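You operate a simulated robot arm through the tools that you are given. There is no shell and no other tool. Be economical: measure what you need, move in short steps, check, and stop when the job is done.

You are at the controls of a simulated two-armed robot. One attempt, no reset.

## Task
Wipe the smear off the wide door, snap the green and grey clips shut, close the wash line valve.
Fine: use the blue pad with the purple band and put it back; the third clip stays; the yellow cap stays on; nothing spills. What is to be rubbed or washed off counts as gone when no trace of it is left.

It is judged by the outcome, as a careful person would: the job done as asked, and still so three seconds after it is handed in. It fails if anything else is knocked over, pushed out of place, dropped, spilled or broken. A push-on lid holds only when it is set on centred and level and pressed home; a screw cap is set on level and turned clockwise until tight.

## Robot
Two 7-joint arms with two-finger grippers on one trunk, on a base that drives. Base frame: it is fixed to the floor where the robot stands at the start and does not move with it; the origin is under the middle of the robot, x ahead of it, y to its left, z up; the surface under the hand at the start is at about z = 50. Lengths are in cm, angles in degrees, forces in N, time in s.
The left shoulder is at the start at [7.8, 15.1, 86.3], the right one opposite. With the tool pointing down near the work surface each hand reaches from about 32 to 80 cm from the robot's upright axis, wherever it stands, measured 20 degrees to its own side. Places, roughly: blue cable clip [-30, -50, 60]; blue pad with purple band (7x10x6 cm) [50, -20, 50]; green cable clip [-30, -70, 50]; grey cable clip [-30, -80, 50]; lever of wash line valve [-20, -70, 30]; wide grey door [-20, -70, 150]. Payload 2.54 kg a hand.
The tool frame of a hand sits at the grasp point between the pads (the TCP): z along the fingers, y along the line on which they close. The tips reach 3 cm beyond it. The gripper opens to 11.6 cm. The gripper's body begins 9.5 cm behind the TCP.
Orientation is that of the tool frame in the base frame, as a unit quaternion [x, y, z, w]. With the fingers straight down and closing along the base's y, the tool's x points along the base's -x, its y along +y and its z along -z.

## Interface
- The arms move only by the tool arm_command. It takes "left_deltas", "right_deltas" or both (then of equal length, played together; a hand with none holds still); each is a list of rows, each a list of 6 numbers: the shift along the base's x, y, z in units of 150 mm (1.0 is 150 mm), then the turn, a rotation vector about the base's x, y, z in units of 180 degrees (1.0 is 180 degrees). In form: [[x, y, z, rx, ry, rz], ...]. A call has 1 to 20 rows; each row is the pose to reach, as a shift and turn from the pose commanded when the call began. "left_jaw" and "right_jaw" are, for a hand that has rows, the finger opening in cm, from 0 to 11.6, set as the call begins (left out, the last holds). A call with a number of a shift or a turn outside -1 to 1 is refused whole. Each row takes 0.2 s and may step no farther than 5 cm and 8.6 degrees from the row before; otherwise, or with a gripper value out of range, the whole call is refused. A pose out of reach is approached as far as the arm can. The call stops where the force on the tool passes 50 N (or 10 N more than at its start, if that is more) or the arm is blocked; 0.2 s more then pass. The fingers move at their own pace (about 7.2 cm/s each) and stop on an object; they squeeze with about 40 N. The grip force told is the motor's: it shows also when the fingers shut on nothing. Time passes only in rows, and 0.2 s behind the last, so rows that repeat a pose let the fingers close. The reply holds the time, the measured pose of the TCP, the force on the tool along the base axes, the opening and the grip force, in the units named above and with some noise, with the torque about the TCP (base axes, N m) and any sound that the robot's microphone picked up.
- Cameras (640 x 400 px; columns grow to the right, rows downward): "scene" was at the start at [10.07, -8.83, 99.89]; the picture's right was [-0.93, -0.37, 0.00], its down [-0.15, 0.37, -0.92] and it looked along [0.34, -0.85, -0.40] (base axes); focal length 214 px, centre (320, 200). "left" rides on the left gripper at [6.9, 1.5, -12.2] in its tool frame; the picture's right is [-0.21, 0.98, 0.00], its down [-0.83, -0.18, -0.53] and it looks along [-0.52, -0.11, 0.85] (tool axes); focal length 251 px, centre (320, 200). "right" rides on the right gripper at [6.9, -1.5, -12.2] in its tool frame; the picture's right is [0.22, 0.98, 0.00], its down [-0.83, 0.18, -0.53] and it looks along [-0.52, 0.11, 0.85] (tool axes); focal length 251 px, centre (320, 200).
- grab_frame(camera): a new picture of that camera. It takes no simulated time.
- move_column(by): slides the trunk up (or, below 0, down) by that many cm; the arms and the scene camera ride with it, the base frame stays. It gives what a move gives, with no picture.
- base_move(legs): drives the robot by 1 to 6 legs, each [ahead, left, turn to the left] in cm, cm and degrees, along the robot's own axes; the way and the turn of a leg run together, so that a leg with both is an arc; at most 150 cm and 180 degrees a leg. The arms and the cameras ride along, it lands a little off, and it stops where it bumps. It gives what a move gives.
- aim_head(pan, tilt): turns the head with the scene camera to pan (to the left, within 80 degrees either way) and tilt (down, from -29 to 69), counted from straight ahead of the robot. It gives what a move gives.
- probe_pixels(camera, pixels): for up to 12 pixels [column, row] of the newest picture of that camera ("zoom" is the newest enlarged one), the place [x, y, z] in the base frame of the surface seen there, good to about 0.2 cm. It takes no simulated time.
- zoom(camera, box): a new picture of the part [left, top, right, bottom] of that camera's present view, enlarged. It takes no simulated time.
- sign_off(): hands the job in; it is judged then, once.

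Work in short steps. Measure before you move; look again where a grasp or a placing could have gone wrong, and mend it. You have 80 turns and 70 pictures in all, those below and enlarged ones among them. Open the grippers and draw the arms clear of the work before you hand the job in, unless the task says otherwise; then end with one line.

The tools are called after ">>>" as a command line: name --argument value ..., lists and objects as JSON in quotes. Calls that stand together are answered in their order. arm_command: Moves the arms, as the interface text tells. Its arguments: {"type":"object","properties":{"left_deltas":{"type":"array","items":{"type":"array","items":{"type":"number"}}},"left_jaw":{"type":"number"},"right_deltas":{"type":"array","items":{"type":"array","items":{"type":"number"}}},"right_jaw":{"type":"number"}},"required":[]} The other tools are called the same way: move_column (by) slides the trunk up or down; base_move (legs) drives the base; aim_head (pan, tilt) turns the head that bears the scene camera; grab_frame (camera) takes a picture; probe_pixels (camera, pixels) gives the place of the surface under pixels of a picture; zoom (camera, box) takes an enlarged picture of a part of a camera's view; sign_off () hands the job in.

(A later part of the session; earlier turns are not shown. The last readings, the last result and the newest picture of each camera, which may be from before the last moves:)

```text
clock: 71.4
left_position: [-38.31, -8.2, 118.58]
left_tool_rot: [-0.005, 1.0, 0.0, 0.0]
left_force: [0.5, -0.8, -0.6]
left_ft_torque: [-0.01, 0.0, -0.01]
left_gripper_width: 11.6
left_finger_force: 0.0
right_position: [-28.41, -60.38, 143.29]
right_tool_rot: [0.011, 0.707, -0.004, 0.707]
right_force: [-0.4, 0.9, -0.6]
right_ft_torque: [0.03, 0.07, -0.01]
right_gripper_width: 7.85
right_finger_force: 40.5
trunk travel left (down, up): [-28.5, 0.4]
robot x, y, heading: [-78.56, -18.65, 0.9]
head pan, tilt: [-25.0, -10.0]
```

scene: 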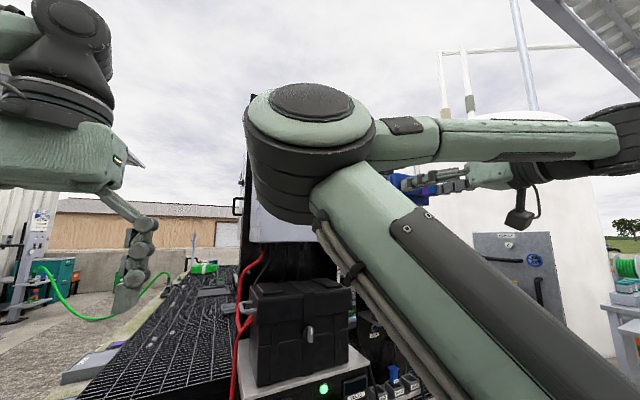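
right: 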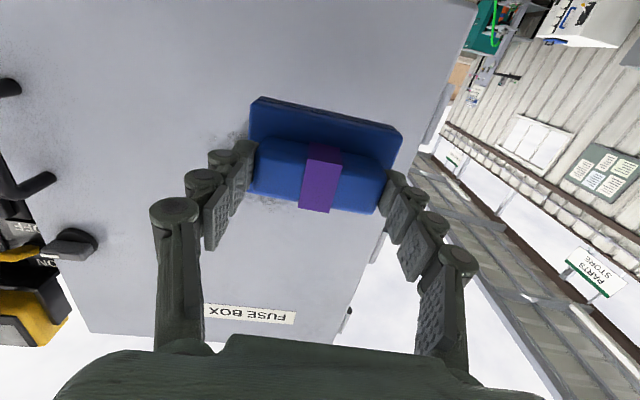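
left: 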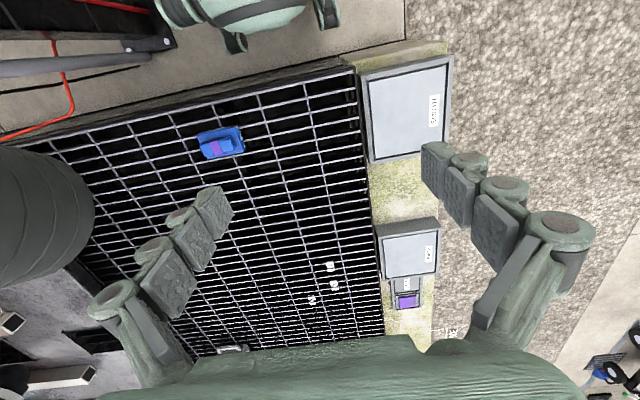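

No contact yet at x=-28.4. I go on in small steps.

>>> arm_command --right_deltas '[[0.015, 0, 0, 0, 0, 0], [0.03, 0, 0, 0, 0, 0], [0.045, 0, 0, 0, 0, 0], [0.06, 0, 0, 0, 0, 0]]'

```text
clock: 72.4
left_position: [-38.67, -8.32, 118.61]
left_tool_rot: [-0.003, 1.0, -0.001, 0.002]
left_force: [0.5, -0.5, 0.4]
left_ft_torque: [0.02, 0.0, -0.02]
left_gripper_width: 11.6
left_finger_force: 0.1
right_position: [-28.07, -60.51, 143.61]
right_tool_rot: [0.011, 0.706, -0.004, 0.708]
right_force: [-17.0, 1.2, -6.2]
right_ft_torque: [-0.1, 0.49, 0.51]
right_gripper_width: 7.89
right_finger_force: 40.2
trunk travel left (down, up): [-28.5, 0.4]
robot x, y, heading: [-79.0, -18.74, 0.2]
head pan, tilt: [-25.0, -10.0]
```

Contact with 17 N. I now make horizontal strokes over the smear, stepping down.

>>> arm_command --right_deltas '[[-0.003, -0.15, 0, 0, 0, 0], [-0.006, -0.3, 0, 0, 0, 0], [-0.009, -0.45, 0, 0, 0, 0], [-0.012, -0.6, 0, 0, 0, 0], [-0.012, -0.6, -0.2, 0, 0, 0], [-0.009, -0.45, -0.2, 0, 0, 0], [-0.006, -0.3, -0.2, 0, 0, 0], [-0.003, -0.15, -0.2, 0, 0, 0], [0, 0, -0.2, 0, 0, 0], [0, 0, -0.4, 0, 0, 0], [-0.003, -0.15, -0.4, 0, 0, 0], [-0.006, -0.3, -0.4, 0, 0, 0], [-0.009, -0.45, -0.4, 0, 0, 0], [-0.012, -0.6, -0.4, 0, 0, 0], [-0.012, -0.6, -0.62, 0, 0, 0], [-0.009, -0.45, -0.62, 0, 0, 0], [-0.006, -0.3, -0.62, 0, 0, 0], [-0.003, -0.15, -0.62, 0, 0, 0], [0, 0, -0.62, 0, 0, 0]]'

>>> grab_frame --camera "right"

```text
clock: 76.4
left_position: [-38.66, -8.55, 118.77]
left_tool_rot: [-0.004, 1.0, 0.001, 0.002]
left_force: [-0.7, 0.6, 0.3]
left_ft_torque: [0.02, -0.06, 0.01]
left_gripper_width: 11.62
left_finger_force: 0.0
right_position: [-27.89, -60.68, 134.19]
right_tool_rot: [0.011, 0.706, -0.002, 0.708]
right_force: [-14.3, -4.1, 1.1]
right_ft_torque: [-0.1, 0.05, -0.67]
right_gripper_width: 7.87
right_finger_force: 40.0
trunk travel left (down, up): [-28.5, 0.4]
robot x, y, heading: [-78.69, -18.38, 0.5]
head pan, tilt: [-25.0, -10.0]
```

```text
43 pictures are left
```

right: 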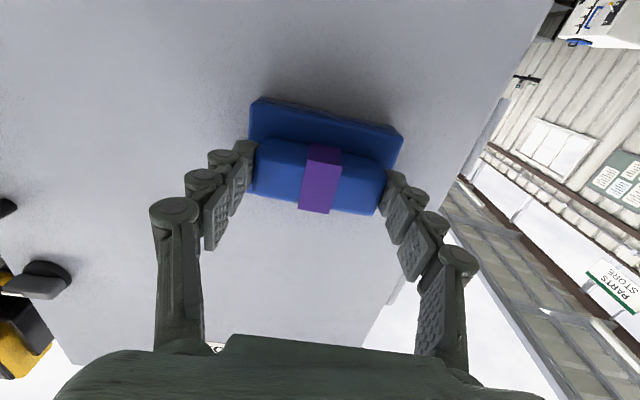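

Mostly clean. I make a second, slightly wider pass back upward.

>>> arm_command --right_deltas '[[0.004, 0.12, -0.1, 0, 0, 0], [0, -0.1, -0.1, 0, 0, 0], [-0.004, -0.3, -0.1, 0, 0, 0], [-0.008, -0.5, -0.1, 0, 0, 0], [-0.012, -0.7, -0.1, 0, 0, 0], [-0.012, -0.7, 0.15, 0, 0, 0], [-0.008, -0.5, 0.15, 0, 0, 0], [-0.004, -0.3, 0.15, 0, 0, 0], [0, -0.1, 0.15, 0, 0, 0], [0.002, 0.12, 0.15, 0, 0, 0], [0.002, 0.12, 0.4, 0, 0, 0], [0, -0.1, 0.4, 0, 0, 0], [-0.004, -0.3, 0.4, 0, 0, 0], [-0.008, -0.5, 0.4, 0, 0, 0], [-0.012, -0.7, 0.4, 0, 0, 0], [-0.012, -0.7, 0.65, 0, 0, 0], [-0.008, -0.5, 0.65, 0, 0, 0], [-0.004, -0.3, 0.65, 0, 0, 0], [0, -0.1, 0.65, 0, 0, 0], [0.002, 0.12, 0.65, 0, 0, 0]]'

>>> arm_command --right_deltas '[[-0.1, 0, 0, 0, 0, 0], [-0.3, 0, 0, 0, 0, 0], [-0.6, 0, 0, 0, 0, 0], [-0.9, 0, 0, 0, 0, 0]]'

>>> grab_frame --camera "right"

```text
clock: 80.6
left_position: [-38.51, -8.47, 118.7]
left_tool_rot: [-0.005, 1.0, 0.0, 0.002]
left_force: [-0.1, -0.8, -0.6]
left_ft_torque: [0.06, -0.02, 0.0]
left_gripper_width: 11.61
left_finger_force: 0.1
right_position: [-27.77, -58.41, 143.8]
right_tool_rot: [0.012, 0.706, -0.004, 0.708]
right_force: [-8.2, -0.2, 1.7]
right_ft_torque: [-0.18, 0.04, -0.37]
right_gripper_width: 7.87
right_finger_force: 39.7
trunk travel left (down, up): [-28.5, 0.4]
robot x, y, heading: [-78.57, -18.76, 0.8]
head pan, tilt: [-25.0, -10.0]
```

```text
clock: 81.6
left_position: [-38.49, -8.42, 118.5]
left_tool_rot: [-0.004, 1.0, 0.001, 0.001]
left_force: [0.7, -0.1, 0.2]
left_ft_torque: [0.0, 0.0, 0.0]
left_gripper_width: 11.59
left_finger_force: 0.1
right_position: [-41.34, -58.6, 144.01]
right_tool_rot: [0.011, 0.707, -0.003, 0.707]
right_force: [-0.4, 0.0, -1.0]
right_ft_torque: [0.01, -0.01, -0.04]
right_gripper_width: 7.87
right_finger_force: 39.9
trunk travel left (down, up): [-28.5, 0.4]
robot x, y, heading: [-78.96, -18.49, 0.7]
head pan, tilt: [-25.0, -10.0]
```

```text
42 pictures are left
```

right: 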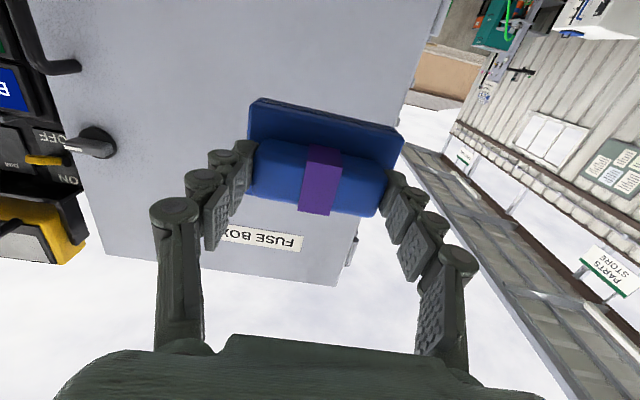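

I back off 40 cm and zoom on the door with the scene camera to check for traces.

>>> base_move --legs '[[-42, 0, 0]]'

>>> aim_head --pan -40 --tilt 5

>>> grab_frame --camera "scene"

>>> grab_frame --camera "right"

```text
clock: 84.2
left_position: [-80.18, -8.68, 118.5]
left_tool_rot: [-0.004, 1.0, 0.0, 0.0]
left_force: [0.3, -0.3, 0.3]
left_ft_torque: [0.02, -0.05, 0.01]
left_gripper_width: 11.64
left_finger_force: 0.0
right_position: [-82.97, -58.92, 144.03]
right_tool_rot: [0.01, 0.707, -0.004, 0.707]
right_force: [-1.3, -0.7, -0.1]
right_ft_torque: [0.01, 0.05, 0.0]
right_gripper_width: 7.87
right_finger_force: 40.0
trunk travel left (down, up): [-28.5, 0.4]
robot x, y, heading: [-120.6, -19.25, 0.5]
head pan, tilt: [-25.0, -10.0]
```

```text
clock: 85.0
left_position: [-80.1, -8.51, 118.54]
left_tool_rot: [-0.005, 1.0, 0.0, 0.001]
left_force: [-0.3, 0.0, 0.4]
left_ft_torque: [-0.03, -0.04, 0.01]
left_gripper_width: 11.63
left_finger_force: 0.2
right_position: [-82.88, -58.99, 143.98]
right_tool_rot: [0.01, 0.707, -0.003, 0.707]
right_force: [0.6, 0.6, -0.7]
right_ft_torque: [0.0, 0.01, -0.03]
right_gripper_width: 7.86
right_finger_force: 39.7
trunk travel left (down, up): [-28.5, 0.4]
robot x, y, heading: [-120.32, -18.46, 0.4]
head pan, tilt: [-40.0, 5.0]
```

```text
41 pictures are left
```

scene: 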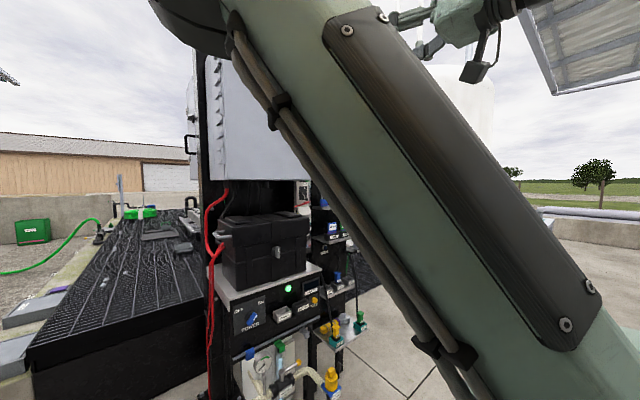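

```text
40 pictures are left
```

right: 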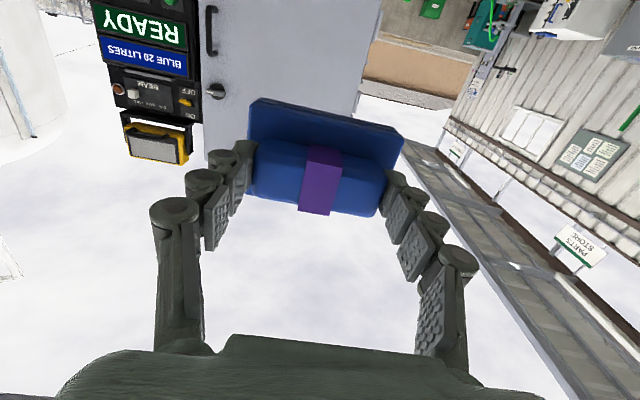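

I zoom on the door in the right-hand view.

>>> zoom --camera "right" --box '[200, 0, 380, 112]'

>>> probe_pixels --camera "zoom" --pixels '[[300, 200], [400, 200], [350, 300], [400, 340]]'

>>> zoom --camera "scene" --box '[200, 180, 420, 400]'

```text
3.56 times, centred on (290, 56) of right
```

zoom: 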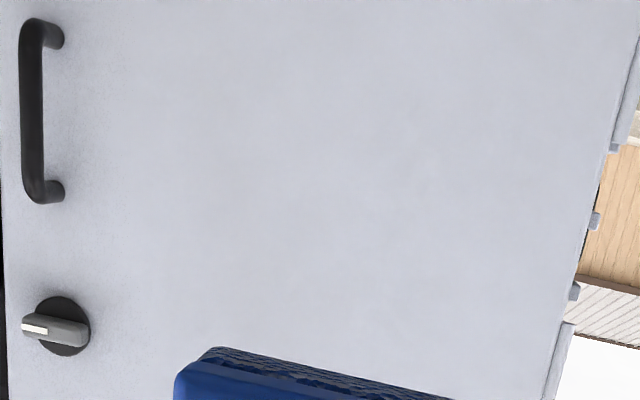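

```text
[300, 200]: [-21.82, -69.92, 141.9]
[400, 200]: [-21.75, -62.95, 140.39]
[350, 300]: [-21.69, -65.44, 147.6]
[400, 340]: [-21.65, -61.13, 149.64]
```

```text
1.82 times, centred on (310, 290) of scene
```

zoom: 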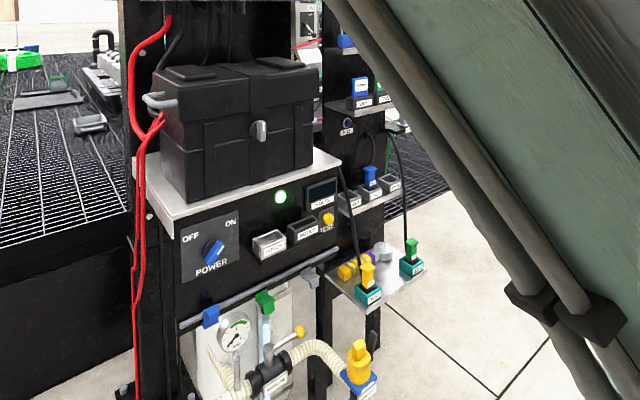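

The door is clean. While the right hand keeps the pad safely raised, I do clips and valve with the left hand: drive right 52 cm, lower the trunk some and look at the clips from the front.

>>> base_move --legs '[[0, -52, 0]]'

>>> move_column --by -18

>>> aim_head --pan 5 --tilt 28

>>> grab_frame --camera "scene"

```text
clock: 90.4
left_position: [-79.66, -60.07, 118.45]
left_tool_rot: [-0.005, 1.0, -0.001, 0.0]
left_force: [-0.7, 0.8, -0.2]
left_ft_torque: [0.01, -0.01, 0.01]
left_gripper_width: 11.58
left_finger_force: 0.0
right_position: [-82.56, -110.27, 143.9]
right_tool_rot: [0.01, 0.707, -0.002, 0.707]
right_force: [0.5, -0.2, 0.2]
right_ft_torque: [-0.02, 0.0, 0.0]
right_gripper_width: 7.87
right_finger_force: 39.8
trunk travel left (down, up): [-28.5, 0.4]
robot x, y, heading: [-119.98, -70.11, 0.5]
head pan, tilt: [-40.0, 5.0]
```

```text
clock: 92.4
left_position: [-79.72, -60.04, 100.59]
left_tool_rot: [-0.005, 1.0, 0.0, 0.0]
left_force: [0.1, 0.2, -0.3]
left_ft_torque: [0.0, -0.01, -0.01]
left_gripper_width: 11.58
left_finger_force: 0.0
right_position: [-82.57, -110.36, 125.92]
right_tool_rot: [0.011, 0.707, -0.004, 0.707]
right_force: [1.2, 0.4, 0.0]
right_ft_torque: [0.0, -0.01, 0.0]
right_gripper_width: 7.88
right_finger_force: 39.9
trunk travel left (down, up): [-10.5, 18.4]
robot x, y, heading: [-119.81, -70.67, 0.3]
head pan, tilt: [-40.0, 5.0]
```

```text
clock: 93.5
left_position: [-79.64, -59.93, 100.63]
left_tool_rot: [-0.005, 1.0, 0.0, 0.0]
left_force: [0.3, -0.1, -0.1]
left_ft_torque: [-0.03, 0.02, 0.02]
left_gripper_width: 11.6
left_finger_force: 0.0
right_position: [-82.11, -112.03, 124.7]
right_tool_rot: [0.026, 0.715, 0.003, 0.699]
right_force: [0.2, -0.1, 0.0]
right_ft_torque: [0.01, 0.0, 0.03]
right_gripper_width: 7.85
right_finger_force: 40.5
trunk travel left (down, up): [-10.5, 18.4]
robot x, y, heading: [-120.04, -70.34, 0.3]
head pan, tilt: [5.0, 28.0]
```

```text
37 pictures are left
```

scene: 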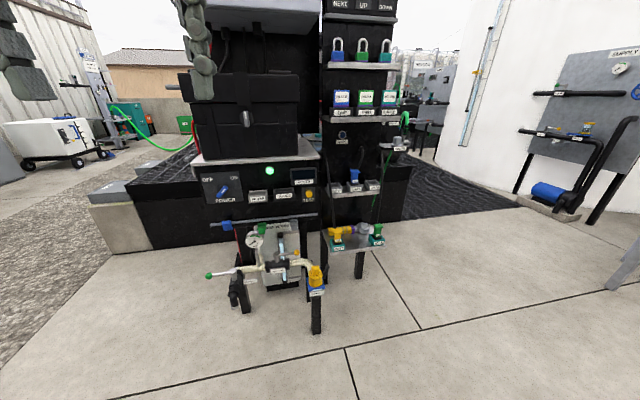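

The rail with clips is at (225–315,225), the valve at (270,265). I zoom in.

>>> zoom --camera "scene" --box '[195, 200, 335, 320]'

```text
3.33 times, centred on (265, 260) of scene
```

zoom: 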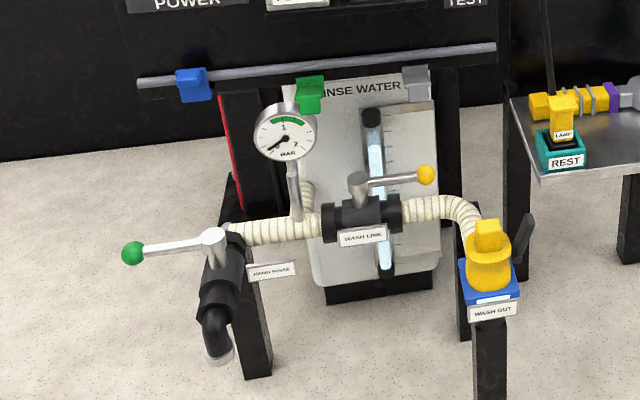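

I measure the clips, rail and the lever; and zoom in closer on the clips.

>>> probe_pixels --camera "zoom" --pixels '[[193, 85], [308, 95], [415, 82], [250, 72], [360, 185], [395, 180], [425, 175], [360, 215], [285, 135], [372, 120], [490, 235], [210, 240]]'

>>> zoom --camera "scene" --box '[215, 205, 305, 250]'

```text
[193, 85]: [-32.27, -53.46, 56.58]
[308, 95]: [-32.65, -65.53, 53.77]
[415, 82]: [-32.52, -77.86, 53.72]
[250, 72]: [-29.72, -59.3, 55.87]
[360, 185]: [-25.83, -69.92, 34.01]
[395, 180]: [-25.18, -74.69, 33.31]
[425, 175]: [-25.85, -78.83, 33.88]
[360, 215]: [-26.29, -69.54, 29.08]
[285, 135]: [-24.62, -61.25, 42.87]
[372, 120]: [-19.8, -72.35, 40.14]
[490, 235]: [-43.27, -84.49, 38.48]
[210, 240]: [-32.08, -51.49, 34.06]
```

```text
7.11 times, centred on (260, 228) of scene
```

zoom: 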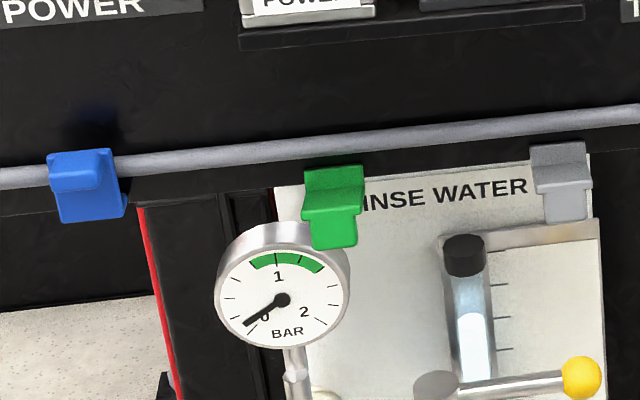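

I lower the trunk 10 cm and turn the left hand to point forward, reaching ahead and down, to see the clips closely with its camera.

>>> move_column --by -10

>>> arm_command --left_deltas '[[0.07, 0, -0.08, 0, -0.042, 0], [0.14, 0, -0.16, 0, -0.084, 0], [0.21, 0, -0.24, 0, -0.126, 0], [0.28, 0, -0.32, 0, -0.168, 0], [0.35, 0, -0.4, 0, -0.21, 0], [0.42, 0, -0.48, 0, -0.252, 0], [0.49, 0, -0.56, 0, -0.294, 0], [0.56, 0, -0.64, 0, -0.336, 0], [0.63, 0, -0.72, 0, -0.378, 0], [0.7, 0, -0.8, 0, -0.42, 0], [0.77, 0, -0.88, 0, -0.462, 0], [0.84, 0, -0.96, 0, -0.5, 0], [0.84, 0, -0.96, 0, -0.5, 0]]'

>>> grab_frame --camera "left"

```text
clock: 94.9
left_position: [-79.78, -59.88, 90.65]
left_tool_rot: [-0.004, 1.0, 0.001, 0.0]
left_force: [0.5, 0.5, -0.4]
left_ft_torque: [0.02, 0.01, -0.02]
left_gripper_width: 11.6
left_finger_force: 0.1
right_position: [-82.0, -111.88, 114.99]
right_tool_rot: [0.025, 0.714, 0.003, 0.7]
right_force: [-0.5, -0.1, -0.8]
right_ft_torque: [0.02, 0.02, -0.04]
right_gripper_width: 7.88
right_finger_force: 40.2
trunk travel left (down, up): [-0.5, 28.4]
robot x, y, heading: [-119.73, -70.54, 0.4]
head pan, tilt: [5.0, 28.0]
```

```text
clock: 97.7
left_position: [-66.56, -60.22, 76.14]
left_tool_rot: [-0.003, 0.707, -0.004, 0.707]
left_force: [-0.7, 0.5, 0.8]
left_ft_torque: [-0.01, 0.01, -0.06]
left_gripper_width: 11.6
left_finger_force: 0.1
left hand out of reach, approached as far as the arm can: row 10, 11, 12, 13
right_position: [-82.14, -111.51, 115.12]
right_tool_rot: [0.02, 0.712, 0.0, 0.702]
right_force: [0.5, -0.1, 0.1]
right_ft_torque: [0.01, 0.05, -0.03]
right_gripper_width: 7.89
right_finger_force: 39.8
trunk travel left (down, up): [-0.5, 28.4]
robot x, y, heading: [-120.24, -70.35, 0.4]
head pan, tilt: [5.0, 28.0]
```

```text
34 pictures are left
```

left: 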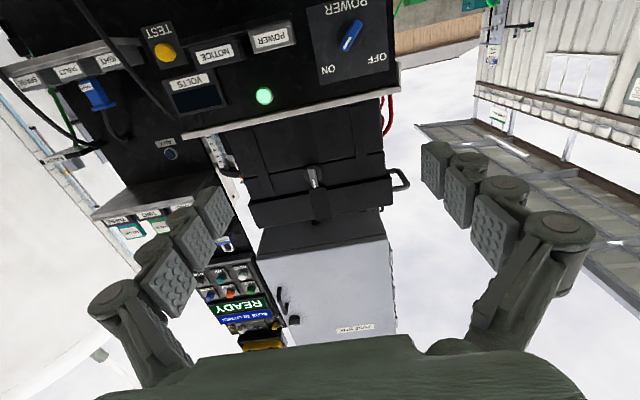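

The straight-forward pose is near its limit here. I lower further with the tool pitched ~30° down.

>>> arm_command --left_deltas '[[0, 0, -0.15, 0, 0.04, 0], [0, 0, -0.3, 0, 0.08, 0], [0, 0, -0.45, 0, 0.12, 0], [0, 0, -0.6, 0, 0.16, 0], [0, 0, -0.8, 0, 0.17, 0], [0, 0, -1.0, 0, 0.17, 0]]'

>>> grab_frame --camera "left"

```text
clock: 99.1
left_position: [-66.55, -60.27, 61.19]
left_tool_rot: [-0.003, 0.869, -0.003, 0.495]
left_force: [0.4, -0.6, -0.3]
left_ft_torque: [0.03, 0.02, 0.03]
left_gripper_width: 11.56
left_finger_force: 0.0
right_position: [-82.13, -111.46, 115.15]
right_tool_rot: [0.022, 0.712, -0.001, 0.702]
right_force: [-0.2, 0.6, -0.6]
right_ft_torque: [-0.04, 0.05, -0.08]
right_gripper_width: 7.87
right_finger_force: 39.9
trunk travel left (down, up): [-0.5, 28.4]
robot x, y, heading: [-119.89, -70.15, 0.6]
head pan, tilt: [5.0, 28.0]
```

```text
33 pictures are left
```

left: 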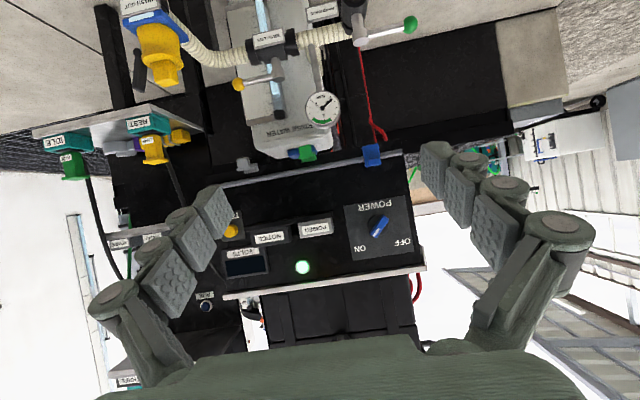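

The clips show at (372,155) blue, (303,153) green, (248,165) grey. I zoom on them from beneath/front.

>>> zoom --camera "left" --box '[220, 130, 400, 190]'

```text
3.56 times, centred on (310, 160) of left
```

zoom: 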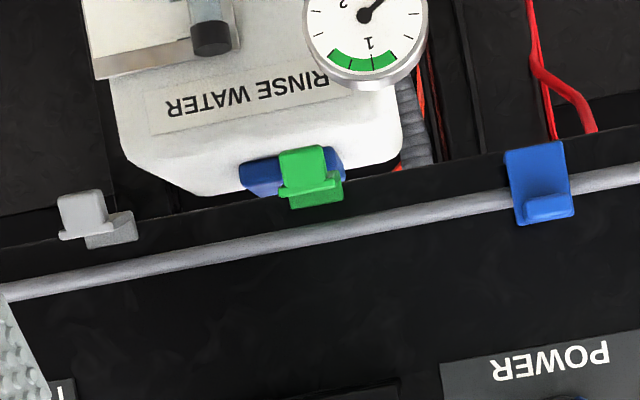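

I drive 18 cm ahead for a closer look and probe the clip shapes.

>>> base_move --legs '[[18, 0, 0]]'

>>> zoom --camera "left" --box '[200, 60, 460, 222]'

```text
clock: 100.6
left_position: [-48.34, -59.93, 61.06]
left_tool_rot: [-0.006, 0.868, -0.001, 0.496]
left_force: [0.6, 0.4, -0.5]
left_ft_torque: [0.03, 0.0, 0.04]
left_gripper_width: 11.58
left_finger_force: 0.1
right_position: [-63.72, -111.15, 115.18]
right_tool_rot: [0.02, 0.712, 0.001, 0.702]
right_force: [0.7, 0.8, 0.3]
right_ft_torque: [-0.01, 0.01, -0.02]
right_gripper_width: 7.86
right_finger_force: 40.2
trunk travel left (down, up): [-0.5, 28.4]
robot x, y, heading: [-101.73, -70.1, 0.8]
head pan, tilt: [5.0, 28.0]
```

```text
2.46 times, centred on (330, 141) of left
```

zoom: 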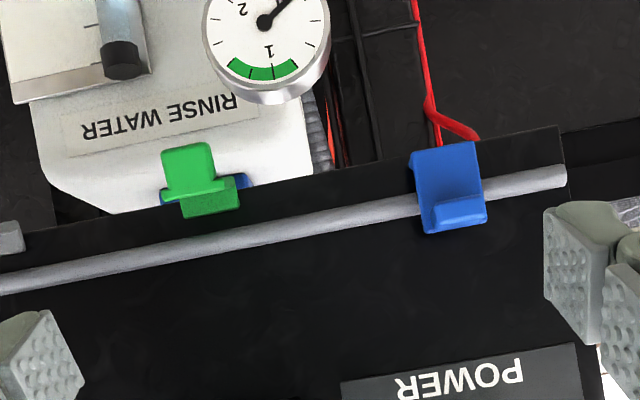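

>>> probe_pixels --camera "zoom" --pixels '[[190, 165], [200, 192], [212, 206], [172, 150], [235, 195], [170, 188], [448, 175], [462, 212], [425, 225], [330, 218], [445, 150], [300, 180]]'

>>> zoom --camera "left" --box '[140, 100, 340, 200]'

```text
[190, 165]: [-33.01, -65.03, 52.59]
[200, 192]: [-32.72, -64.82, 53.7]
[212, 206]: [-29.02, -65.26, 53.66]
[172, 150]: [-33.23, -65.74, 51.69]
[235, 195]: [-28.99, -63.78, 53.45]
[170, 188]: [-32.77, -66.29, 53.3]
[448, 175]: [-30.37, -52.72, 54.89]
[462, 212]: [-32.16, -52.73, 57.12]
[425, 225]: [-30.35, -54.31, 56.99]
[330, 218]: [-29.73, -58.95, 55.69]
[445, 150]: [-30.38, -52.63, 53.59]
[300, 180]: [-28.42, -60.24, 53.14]
```

```text
3.20 times, centred on (240, 150) of left
```

zoom: 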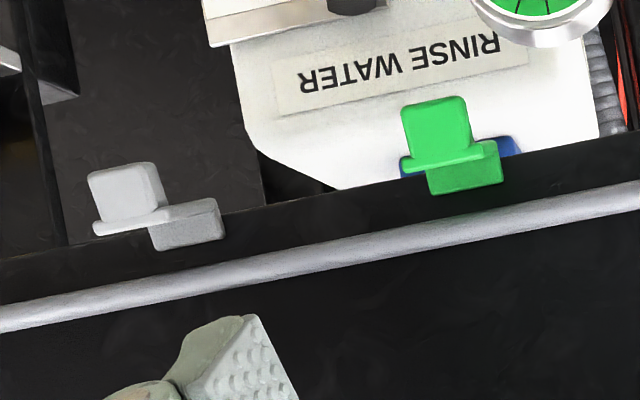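

Green and grey flaps stand out horizontally from hinges at about (x -29, z 53.5) with a down-turned lip at x≈-33; blue's flap is swung up and shut. I'll swing them up from below: back up 14 cm, extend the left arm level with closed fingers, lower and in line with green (y≈-65).

>>> base_move --legs '[[-16, 0, -0.6]]'

>>> arm_command --left_deltas '[[0.1, -0.03, -0.1, 0, 0, 0], [0.2, -0.06, -0.2, 0, 0, 0], [0.3, -0.1, -0.3, 0, -0.02, 0], [0.4, -0.13, -0.4, 0, -0.04, 0], [0.5, -0.17, -0.5, 0, -0.06, 0], [0.6, -0.2, -0.6, 0, -0.09, 0], [0.7, -0.25, -0.7, 0, -0.12, 0], [0.85, -0.3, -0.8, 0, -0.145, 0], [1.0, -0.33, -0.8, 0, -0.17, 0]]' --left_jaw 0

>>> grab_frame --camera "scene"

```text
clock: 102.0
left_position: [-64.09, -60.53, 61.07]
left_tool_rot: [-0.001, 0.869, -0.003, 0.495]
left_force: [1.3, 0.0, -0.2]
left_ft_torque: [0.03, -0.01, 0.04]
left_gripper_width: 11.61
left_finger_force: 0.0
right_position: [-80.13, -111.85, 114.88]
right_tool_rot: [0.025, 0.713, -0.002, 0.7]
right_force: [0.4, 0.2, -0.5]
right_ft_torque: [-0.03, 0.03, 0.0]
right_gripper_width: 7.91
right_finger_force: 40.0
trunk travel left (down, up): [-0.5, 28.4]
robot x, y, heading: [-117.78, -70.11, 0.2]
head pan, tilt: [5.0, 28.0]
```

```text
clock: 104.0
left_position: [-49.26, -65.38, 48.98]
left_tool_rot: [0.001, 0.707, -0.003, 0.707]
left_force: [-0.3, 0.5, -0.3]
left_ft_torque: [0.0, -0.03, -0.02]
left_gripper_width: 0.01
left_finger_force: 28.2
right_position: [-79.95, -112.14, 114.68]
right_tool_rot: [0.029, 0.715, 0.0, 0.698]
right_force: [-0.2, 0.5, -0.6]
right_ft_torque: [-0.03, 0.02, -0.01]
right_gripper_width: 7.86
right_finger_force: 39.7
trunk travel left (down, up): [-0.5, 28.4]
robot x, y, heading: [-117.67, -69.85, -0.2]
head pan, tilt: [5.0, 28.0]
```

```text
29 pictures are left
```

scene: 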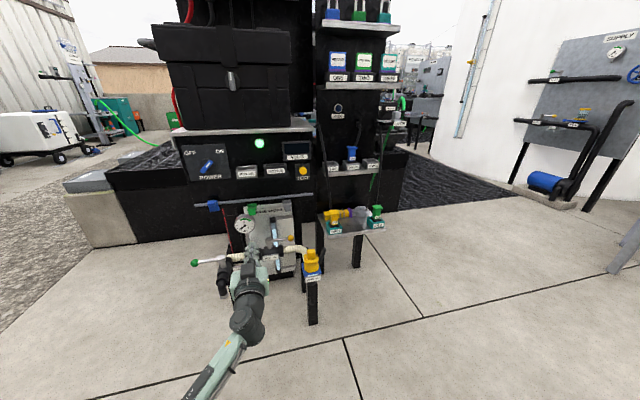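

Level pose reached. I drive 13.5 cm ahead so the fingertips come under the green lip.

>>> base_move --legs '[[13.5, 0, 0.2]]'

>>> grab_frame --camera "left"

```text
clock: 105.3
left_position: [-35.84, -65.17, 49.04]
left_tool_rot: [-0.001, 0.707, -0.002, 0.707]
left_force: [0.0, -0.4, 0.1]
left_ft_torque: [0.0, -0.02, 0.0]
left_gripper_width: 0.0
left_finger_force: 29.1
right_position: [-66.6, -112.09, 114.7]
right_tool_rot: [0.029, 0.715, -0.001, 0.698]
right_force: [-0.3, 0.9, -0.5]
right_ft_torque: [-0.01, 0.01, 0.0]
right_gripper_width: 7.87
right_finger_force: 40.3
trunk travel left (down, up): [-0.5, 28.4]
robot x, y, heading: [-104.7, -70.4, 0.2]
head pan, tilt: [5.0, 28.0]
```

```text
28 pictures are left
```

left: 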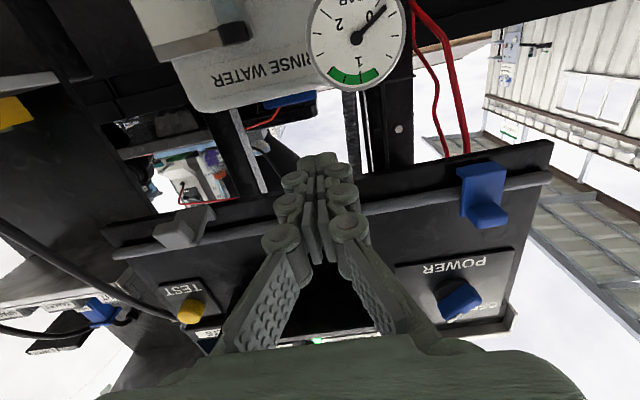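

Tips are at x≈-32.8 below the green lip. I go 1.8 cm further in under the flap, then lift to swing it up.

>>> arm_command --left_deltas '[[0.06, 0, 0, 0, 0, 0], [0.12, 0, 0, 0, 0, 0], [0.12, 0, 0.06, 0, 0, 0], [0.12, 0, 0.12, 0, 0, 0], [0.12, 0, 0.18, 0, 0, 0], [0.12, 0, 0.24, 0, 0, 0], [0.12, 0, 0.3, 0, 0, 0], [0.12, 0, 0.36, 0, 0, 0]]'

>>> zoom --camera "scene" --box '[190, 190, 310, 270]'

```text
clock: 107.3
left_position: [-33.86, -60.81, 52.59]
left_tool_rot: [0.027, 0.708, 0.047, 0.704]
left_force: [1.0, -0.1, 0.7]
left_ft_torque: [0.01, 0.02, -0.02]
left_gripper_width: 0.0
left_finger_force: 28.6
right_position: [-66.36, -112.47, 114.27]
right_tool_rot: [0.032, 0.719, 0.002, 0.695]
right_force: [-1.2, 0.3, -0.6]
right_ft_torque: [0.01, 0.0, -0.01]
right_gripper_width: 7.89
right_finger_force: 40.0
trunk travel left (down, up): [-0.5, 28.4]
robot x, y, heading: [-104.15, -70.1, 0.1]
head pan, tilt: [5.0, 28.0]
stopped in row 8 (left hand): the arm was blocked; the commanded pose is now the measured one
```

```text
5.00 times, centred on (250, 230) of scene
```

zoom: 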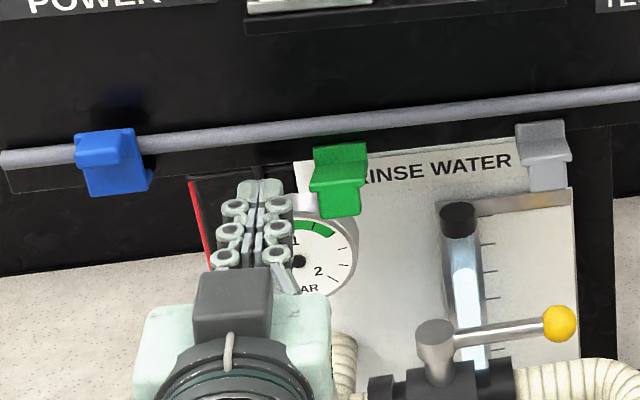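

The hand was blocked and slid aside (y -60.8); green is unchanged. I look at the whole scene to see what stopped the arm.

>>> grab_frame --camera "scene"

>>> zoom --camera "left" --box '[180, 80, 420, 240]'

```text
26 pictures are left
```

scene: 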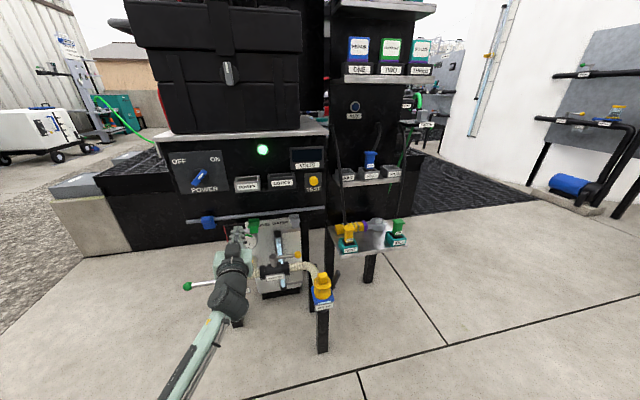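

```text
2.50 times, centred on (300, 160) of left
```

zoom: 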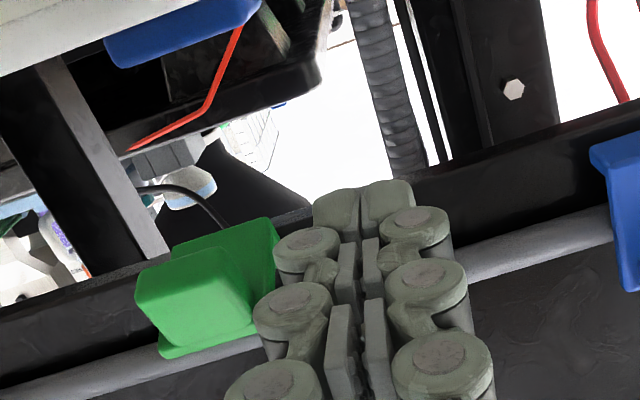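

I probe the green clip's faces in this close view to fix its geometry.

>>> probe_pixels --camera "zoom" --pixels '[[200, 300], [150, 290], [225, 240], [265, 228], [180, 262], [268, 270], [250, 310], [210, 348], [240, 330], [170, 345], [380, 200], [490, 265]]'

```text
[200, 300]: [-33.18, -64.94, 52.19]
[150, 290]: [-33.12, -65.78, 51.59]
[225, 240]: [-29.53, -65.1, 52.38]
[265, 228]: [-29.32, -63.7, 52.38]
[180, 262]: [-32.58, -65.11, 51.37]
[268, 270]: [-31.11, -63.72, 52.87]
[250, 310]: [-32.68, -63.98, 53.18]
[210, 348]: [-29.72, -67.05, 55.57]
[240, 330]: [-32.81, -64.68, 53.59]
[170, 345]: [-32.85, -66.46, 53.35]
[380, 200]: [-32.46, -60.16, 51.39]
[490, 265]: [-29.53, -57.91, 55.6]
```

The flap is an L-piece: plate z 52.4–53.6, tongue down to z 51.4 at x -32.2..-33.2. The stacked side-by-side fingers slipped off; I back off and roll the hand 90° so that a broad flat finger faces up.

>>> arm_command --left_deltas '[[-0.25, 0, -0.1, 0, 0, 0], [-0.5, 0, -0.2, 0, 0, 0], [-0.53, -0.1, -0.2, 0.045, 0, -0.009], [-0.53, -0.2, -0.2, 0.09, 0, -0.009], [-0.53, -0.29, -0.2, 0.135, 0, -0.009], [-0.53, -0.29, -0.2, 0.18, 0, -0.009], [-0.53, -0.29, -0.2, 0.225, 0, -0.009], [-0.53, -0.29, -0.2, 0.27, 0, -0.009], [-0.53, -0.29, -0.2, 0.315, 0, -0.009], [-0.53, -0.29, -0.2, 0.36, 0, -0.009], [-0.53, -0.29, -0.2, 0.405, 0, -0.009], [-0.53, -0.29, -0.2, 0.45, 0, -0.009], [-0.53, -0.29, -0.2, 0.467, 0, -0.009]]'

>>> grab_frame --camera "left"

```text
clock: 108.0
left_position: [-40.59, -56.24, 49.13]
left_tool_rot: [0.102, 0.69, 0.121, 0.706]
left_force: [0.6, 0.1, -0.1]
left_ft_torque: [0.02, 0.01, 0.02]
left_gripper_width: 0.02
left_finger_force: 29.0
right_position: [-66.13, -112.68, 113.73]
right_tool_rot: [0.034, 0.72, 0.002, 0.693]
right_force: [0.8, -0.4, -1.2]
right_ft_torque: [0.0, -0.03, 0.05]
right_gripper_width: 7.86
right_finger_force: 40.3
trunk travel left (down, up): [-0.5, 28.4]
robot x, y, heading: [-104.63, -70.02, 0.1]
head pan, tilt: [5.0, 28.0]
stopped in row 3 (left hand): the arm was blocked; the commanded pose is now the measured one
```

```text
24 pictures are left
```

left: 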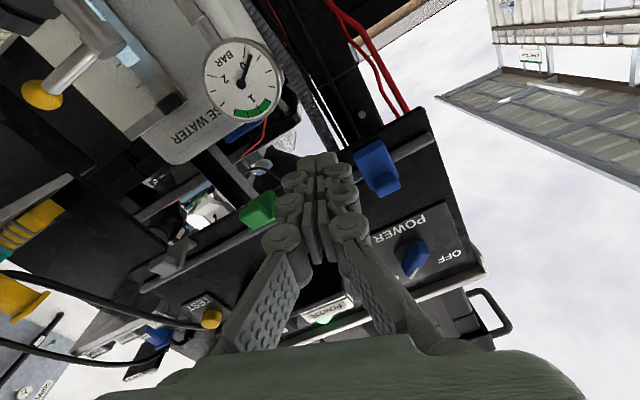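

Both hands shift slightly, so the arms are probably touching each other near the chest. I look down to see.

>>> aim_head --pan 5 --tilt 60

>>> grab_frame --camera "scene"

```text
clock: 109.0
left_position: [-40.66, -56.24, 49.44]
left_tool_rot: [0.1, 0.69, 0.12, 0.706]
left_force: [0.0, -0.3, 0.1]
left_ft_torque: [0.03, -0.03, 0.01]
left_gripper_width: 0.0
left_finger_force: 28.7
right_position: [-66.04, -112.66, 113.98]
right_tool_rot: [0.035, 0.721, 0.001, 0.692]
right_force: [-1.1, -1.0, -0.5]
right_ft_torque: [-0.01, 0.02, 0.0]
right_gripper_width: 7.9
right_finger_force: 40.1
trunk travel left (down, up): [-0.5, 28.4]
robot x, y, heading: [-104.19, -70.09, 0.1]
head pan, tilt: [5.0, 60.0]
```

```text
23 pictures are left
```

scene: 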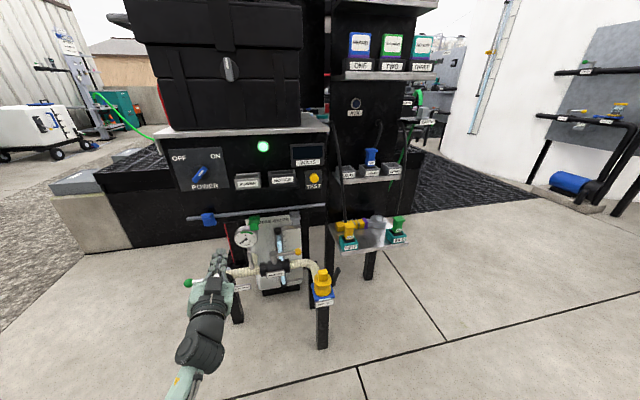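

The head view didn't change although told to, so the right elbow is jammed against the head and left arm. I extend the right hand forward and outward to free it.

>>> arm_command --right_deltas '[[0.1, -0.1, 0, 0, 0, 0], [0.2, -0.2, 0, 0, 0, 0], [0.3, -0.3, 0, 0, 0, 0], [0.4, -0.4, 0, 0, 0, 0], [0.5, -0.5, 0, 0, 0, 0], [0.6, -0.6, 0, 0, 0, 0]]'

>>> grab_frame --camera "scene"

```text
clock: 110.4
left_position: [-40.55, -56.27, 49.49]
left_tool_rot: [0.1, 0.69, 0.12, 0.707]
left_force: [0.5, 0.4, -0.6]
left_ft_torque: [0.03, 0.01, 0.02]
left_gripper_width: 0.0
left_finger_force: 28.5
right_position: [-57.59, -121.32, 114.36]
right_tool_rot: [0.031, 0.717, 0.001, 0.697]
right_force: [-0.8, -0.2, 0.5]
right_ft_torque: [-0.02, 0.03, 0.0]
right_gripper_width: 7.87
right_finger_force: 40.0
trunk travel left (down, up): [-0.5, 28.4]
robot x, y, heading: [-104.53, -70.42, 0.1]
head pan, tilt: [5.0, 60.0]
```

```text
22 pictures are left
```

scene: 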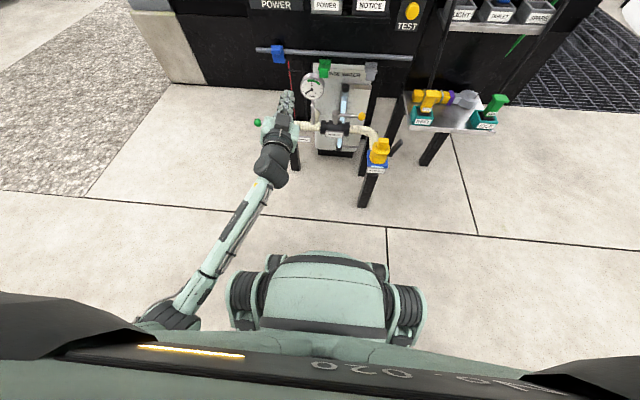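

The head is free again and the left arm looks clear. I retry: align to y -65 with the hand rolled to 90°.

>>> arm_command --left_deltas '[[0, -0.1, 0, 0.04, 0, 0], [0, -0.2, 0, 0.08, 0, 0], [0, -0.3, 0, 0.12, 0, 0], [0, -0.4, 0, 0.16, 0, 0], [0, -0.5, 0, 0.2, 0, 0], [0, -0.58, 0, 0.24, 0.004, -0.009], [0, -0.58, 0, 0.28, 0.008, -0.009], [0, -0.58, 0, 0.32, 0.008, -0.009], [0, -0.58, 0, 0.36, 0.008, -0.009], [0, -0.58, 0, 0.4, 0.008, -0.009]]'

>>> zoom --camera "scene" --box '[200, 40, 420, 200]'

```text
clock: 111.6
left_position: [-40.92, -59.35, 46.94]
left_tool_rot: [0.361, 0.597, 0.373, 0.611]
left_force: [0.4, -0.3, -0.4]
left_ft_torque: [-0.01, 0.03, 0.01]
left_gripper_width: 0.0
left_finger_force: 28.8
right_position: [-57.41, -121.36, 113.79]
right_tool_rot: [0.032, 0.719, 0.002, 0.695]
right_force: [-0.5, -0.7, -0.7]
right_ft_torque: [0.01, 0.01, 0.01]
right_gripper_width: 7.86
right_finger_force: 39.9
trunk travel left (down, up): [-0.5, 28.4]
robot x, y, heading: [-104.74, -70.28, 0.3]
head pan, tilt: [5.0, 60.0]
stopped in row 6 (left hand): the arm was blocked; the commanded pose is now the measured one
```

```text
2.50 times, centred on (310, 120) of scene
```

zoom: 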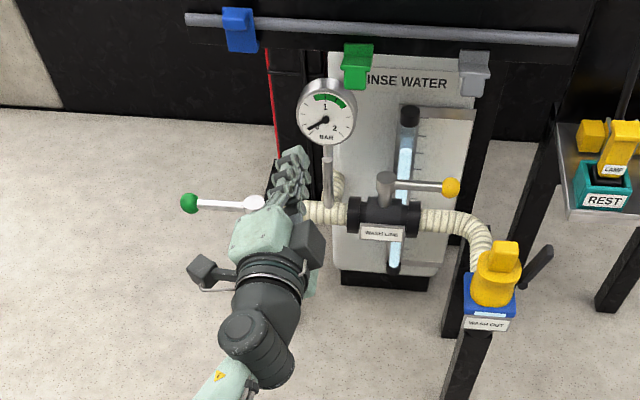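

Blocked again when moving inward — with the trunk lowest, the low elbow seems to foul the base. I back off 14 cm, raise the trunk 16 cm, and try again from above.

>>> base_move --legs '[[-14, 0, 0]]'

>>> move_column --by 16

>>> arm_command --left_deltas '[[0, -0.07, 0, 0.04, 0, 0], [0, -0.14, 0, 0.08, 0, 0], [0.1, -0.21, 0, 0.12, 0, 0], [0.2, -0.28, -0.1, 0.15, 0, 0], [0.2, -0.35, -0.2, 0.15, 0, 0], [0.2, -0.4, -0.3, 0.15, 0, 0], [0.2, -0.4, -0.5, 0.15, 0, 0], [0.2, -0.4, -0.7, 0.15, 0, 0], [0.2, -0.4, -0.9, 0.15, 0, 0]]'

>>> grab_frame --camera "scene"

```text
clock: 113.0
left_position: [-54.89, -59.48, 47.04]
left_tool_rot: [0.361, 0.598, 0.371, 0.612]
left_force: [-0.5, -0.9, -0.3]
left_ft_torque: [0.04, -0.01, -0.02]
left_gripper_width: 0.03
left_finger_force: 28.9
right_position: [-71.53, -121.17, 114.24]
right_tool_rot: [0.031, 0.718, 0.0, 0.696]
right_force: [-0.5, 0.6, -0.4]
right_ft_torque: [-0.01, 0.0, 0.0]
right_gripper_width: 7.86
right_finger_force: 39.7
trunk travel left (down, up): [-0.5, 28.4]
robot x, y, heading: [-118.52, -70.25, 0.3]
head pan, tilt: [5.0, 60.0]
```

```text
clock: 114.8
left_position: [-54.97, -59.5, 62.96]
left_tool_rot: [0.361, 0.597, 0.372, 0.613]
left_force: [-0.2, 0.7, -0.6]
left_ft_torque: [0.0, -0.02, 0.0]
left_gripper_width: 0.01
left_finger_force: 28.3
right_position: [-71.59, -121.37, 130.19]
right_tool_rot: [0.031, 0.718, 0.002, 0.695]
right_force: [-1.1, 0.6, 0.4]
right_ft_torque: [-0.03, -0.01, -0.02]
right_gripper_width: 7.85
right_finger_force: 40.4
trunk travel left (down, up): [-16.5, 12.4]
robot x, y, heading: [-118.73, -70.31, 0.3]
head pan, tilt: [5.0, 60.0]
```

```text
clock: 116.8
left_position: [-52.07, -65.54, 49.54]
left_tool_rot: [0.495, 0.494, 0.5, 0.511]
left_force: [0.2, 0.2, -0.5]
left_ft_torque: [0.01, 0.03, 0.04]
left_gripper_width: 0.0
left_finger_force: 28.5
right_position: [-71.64, -121.35, 130.14]
right_tool_rot: [0.031, 0.718, 0.001, 0.695]
right_force: [-0.5, -0.1, -0.6]
right_ft_torque: [0.03, -0.01, -0.01]
right_gripper_width: 7.88
right_finger_force: 40.3
trunk travel left (down, up): [-16.5, 12.4]
robot x, y, heading: [-118.56, -70.33, 0.3]
head pan, tilt: [5.0, 60.0]
```

```text
20 pictures are left
```

scene: 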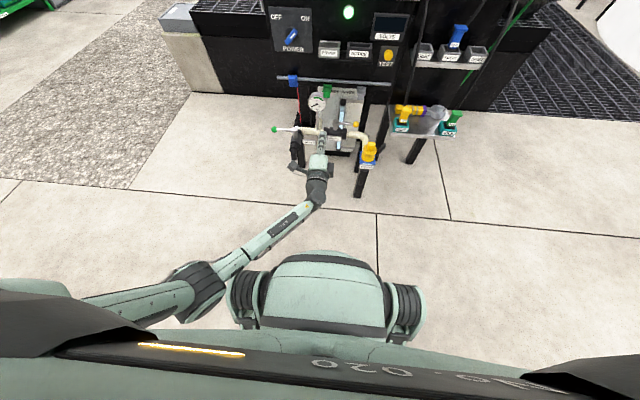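

The left hand is now freely at (-52,-65.5,49.5), rolled 90°. I drive 15.5 cm ahead to put the tips below the green tongue.

>>> base_move --legs '[[15.5, 0, 0]]'

>>> zoom --camera "scene" --box '[260, 60, 380, 150]'

```text
clock: 118.2
left_position: [-36.45, -65.51, 49.8]
left_tool_rot: [0.495, 0.494, 0.499, 0.511]
left_force: [0.1, 0.3, 0.0]
left_ft_torque: [0.01, -0.02, 0.02]
left_gripper_width: 0.01
left_finger_force: 29.1
right_position: [-55.97, -121.38, 130.15]
right_tool_rot: [0.032, 0.718, 0.001, 0.695]
right_force: [0.9, 0.5, 0.1]
right_ft_torque: [0.01, 0.04, 0.0]
right_gripper_width: 7.88
right_finger_force: 40.0
trunk travel left (down, up): [-16.5, 12.4]
robot x, y, heading: [-102.74, -70.0, 0.3]
head pan, tilt: [5.0, 60.0]
```

```text
4.44 times, centred on (320, 105) of scene
```

zoom: 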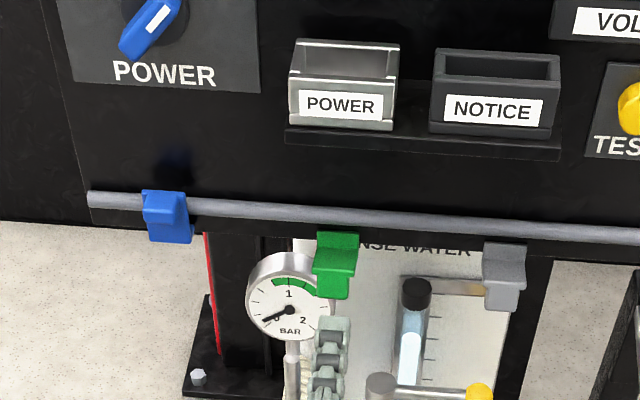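

Fingertips at (330,335) are below the tongue. I advance 2 cm and lift in small steps.

>>> arm_command --left_deltas '[[0.07, 0.015, -0.02, 0, 0, 0], [0.14, 0.02, -0.02, 0, 0, 0], [0.14, 0.02, 0.03, 0, 0, 0], [0.14, 0.02, 0.07, 0, 0, 0], [0.14, 0.02, 0.11, 0, 0, 0], [0.14, 0.02, 0.15, 0, 0, 0], [0.14, 0.02, 0.19, 0, 0, 0], [0.14, 0.02, 0.23, 0, 0, 0]]'

>>> zoom --camera "scene" --box '[260, 60, 380, 150]'

```text
clock: 120.0
left_position: [-34.41, -65.32, 53.02]
left_tool_rot: [0.495, 0.494, 0.5, 0.511]
left_force: [-0.3, 0.6, -0.2]
left_ft_torque: [0.02, -0.01, 0.01]
left_gripper_width: 0.01
left_finger_force: 28.8
right_position: [-56.12, -121.36, 130.21]
right_tool_rot: [0.031, 0.718, 0.001, 0.696]
right_force: [0.2, 0.1, -0.6]
right_ft_torque: [0.01, 0.0, 0.0]
right_gripper_width: 7.88
right_finger_force: 40.2
trunk travel left (down, up): [-16.5, 12.4]
robot x, y, heading: [-103.01, -70.26, 0.2]
head pan, tilt: [5.0, 60.0]
```

```text
4.44 times, centred on (320, 105) of scene
```

zoom: 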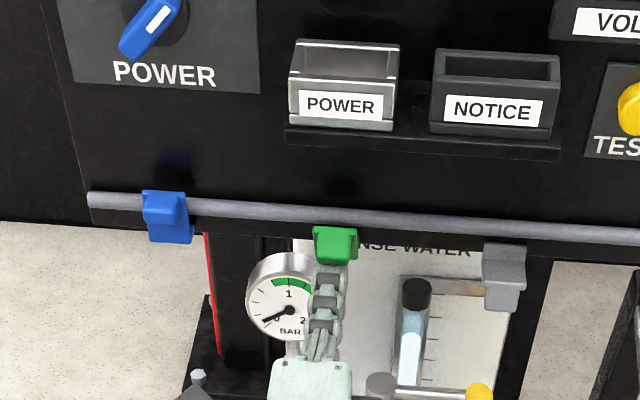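

The green flap swings up freely. I continue the lift and then push inward until it snaps.

>>> arm_command --left_deltas '[[0, 0, 0.05, 0, 0, 0], [0, 0, 0.1, 0, 0, 0], [0.02, 0, 0.14, 0, 0, 0], [0.05, 0, 0.16, 0, 0, 0], [0.08, 0, 0.17, 0, 0, 0], [0.11, 0, 0.17, 0, 0, 0], [0.14, 0, 0.17, 0, 0, 0], [0.17, 0, 0.17, 0, 0, 0], [0.2, 0, 0.17, 0, 0, 0]]'

>>> zoom --camera "scene" --box '[260, 60, 380, 150]'

```text
clock: 121.5
left_position: [-33.24, -65.35, 54.89]
left_tool_rot: [0.5, 0.497, 0.496, 0.507]
left_force: [-3.3, -0.8, -2.9]
left_ft_torque: [0.02, 0.02, -0.02]
left_gripper_width: 0.62
left_finger_force: 28.3
right_position: [-56.1, -121.29, 130.14]
right_tool_rot: [0.032, 0.718, 0.0, 0.695]
right_force: [0.6, -1.4, -0.4]
right_ft_torque: [-0.01, 0.0, 0.01]
right_gripper_width: 7.85
right_finger_force: 40.3
trunk travel left (down, up): [-16.5, 12.4]
robot x, y, heading: [-103.13, -70.24, 0.2]
head pan, tilt: [5.0, 60.0]
stopped in row 7 (left hand): the force on the tool passed its limit at 57 N (the readings are from after the stop); the commanded pose is now the measured one
```

```text
4.44 times, centred on (320, 105) of scene
```

zoom: 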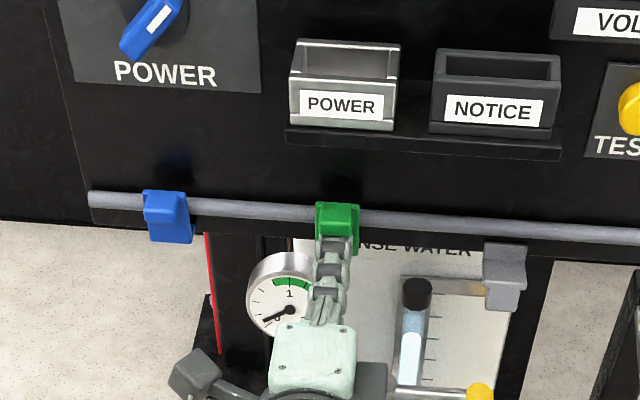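

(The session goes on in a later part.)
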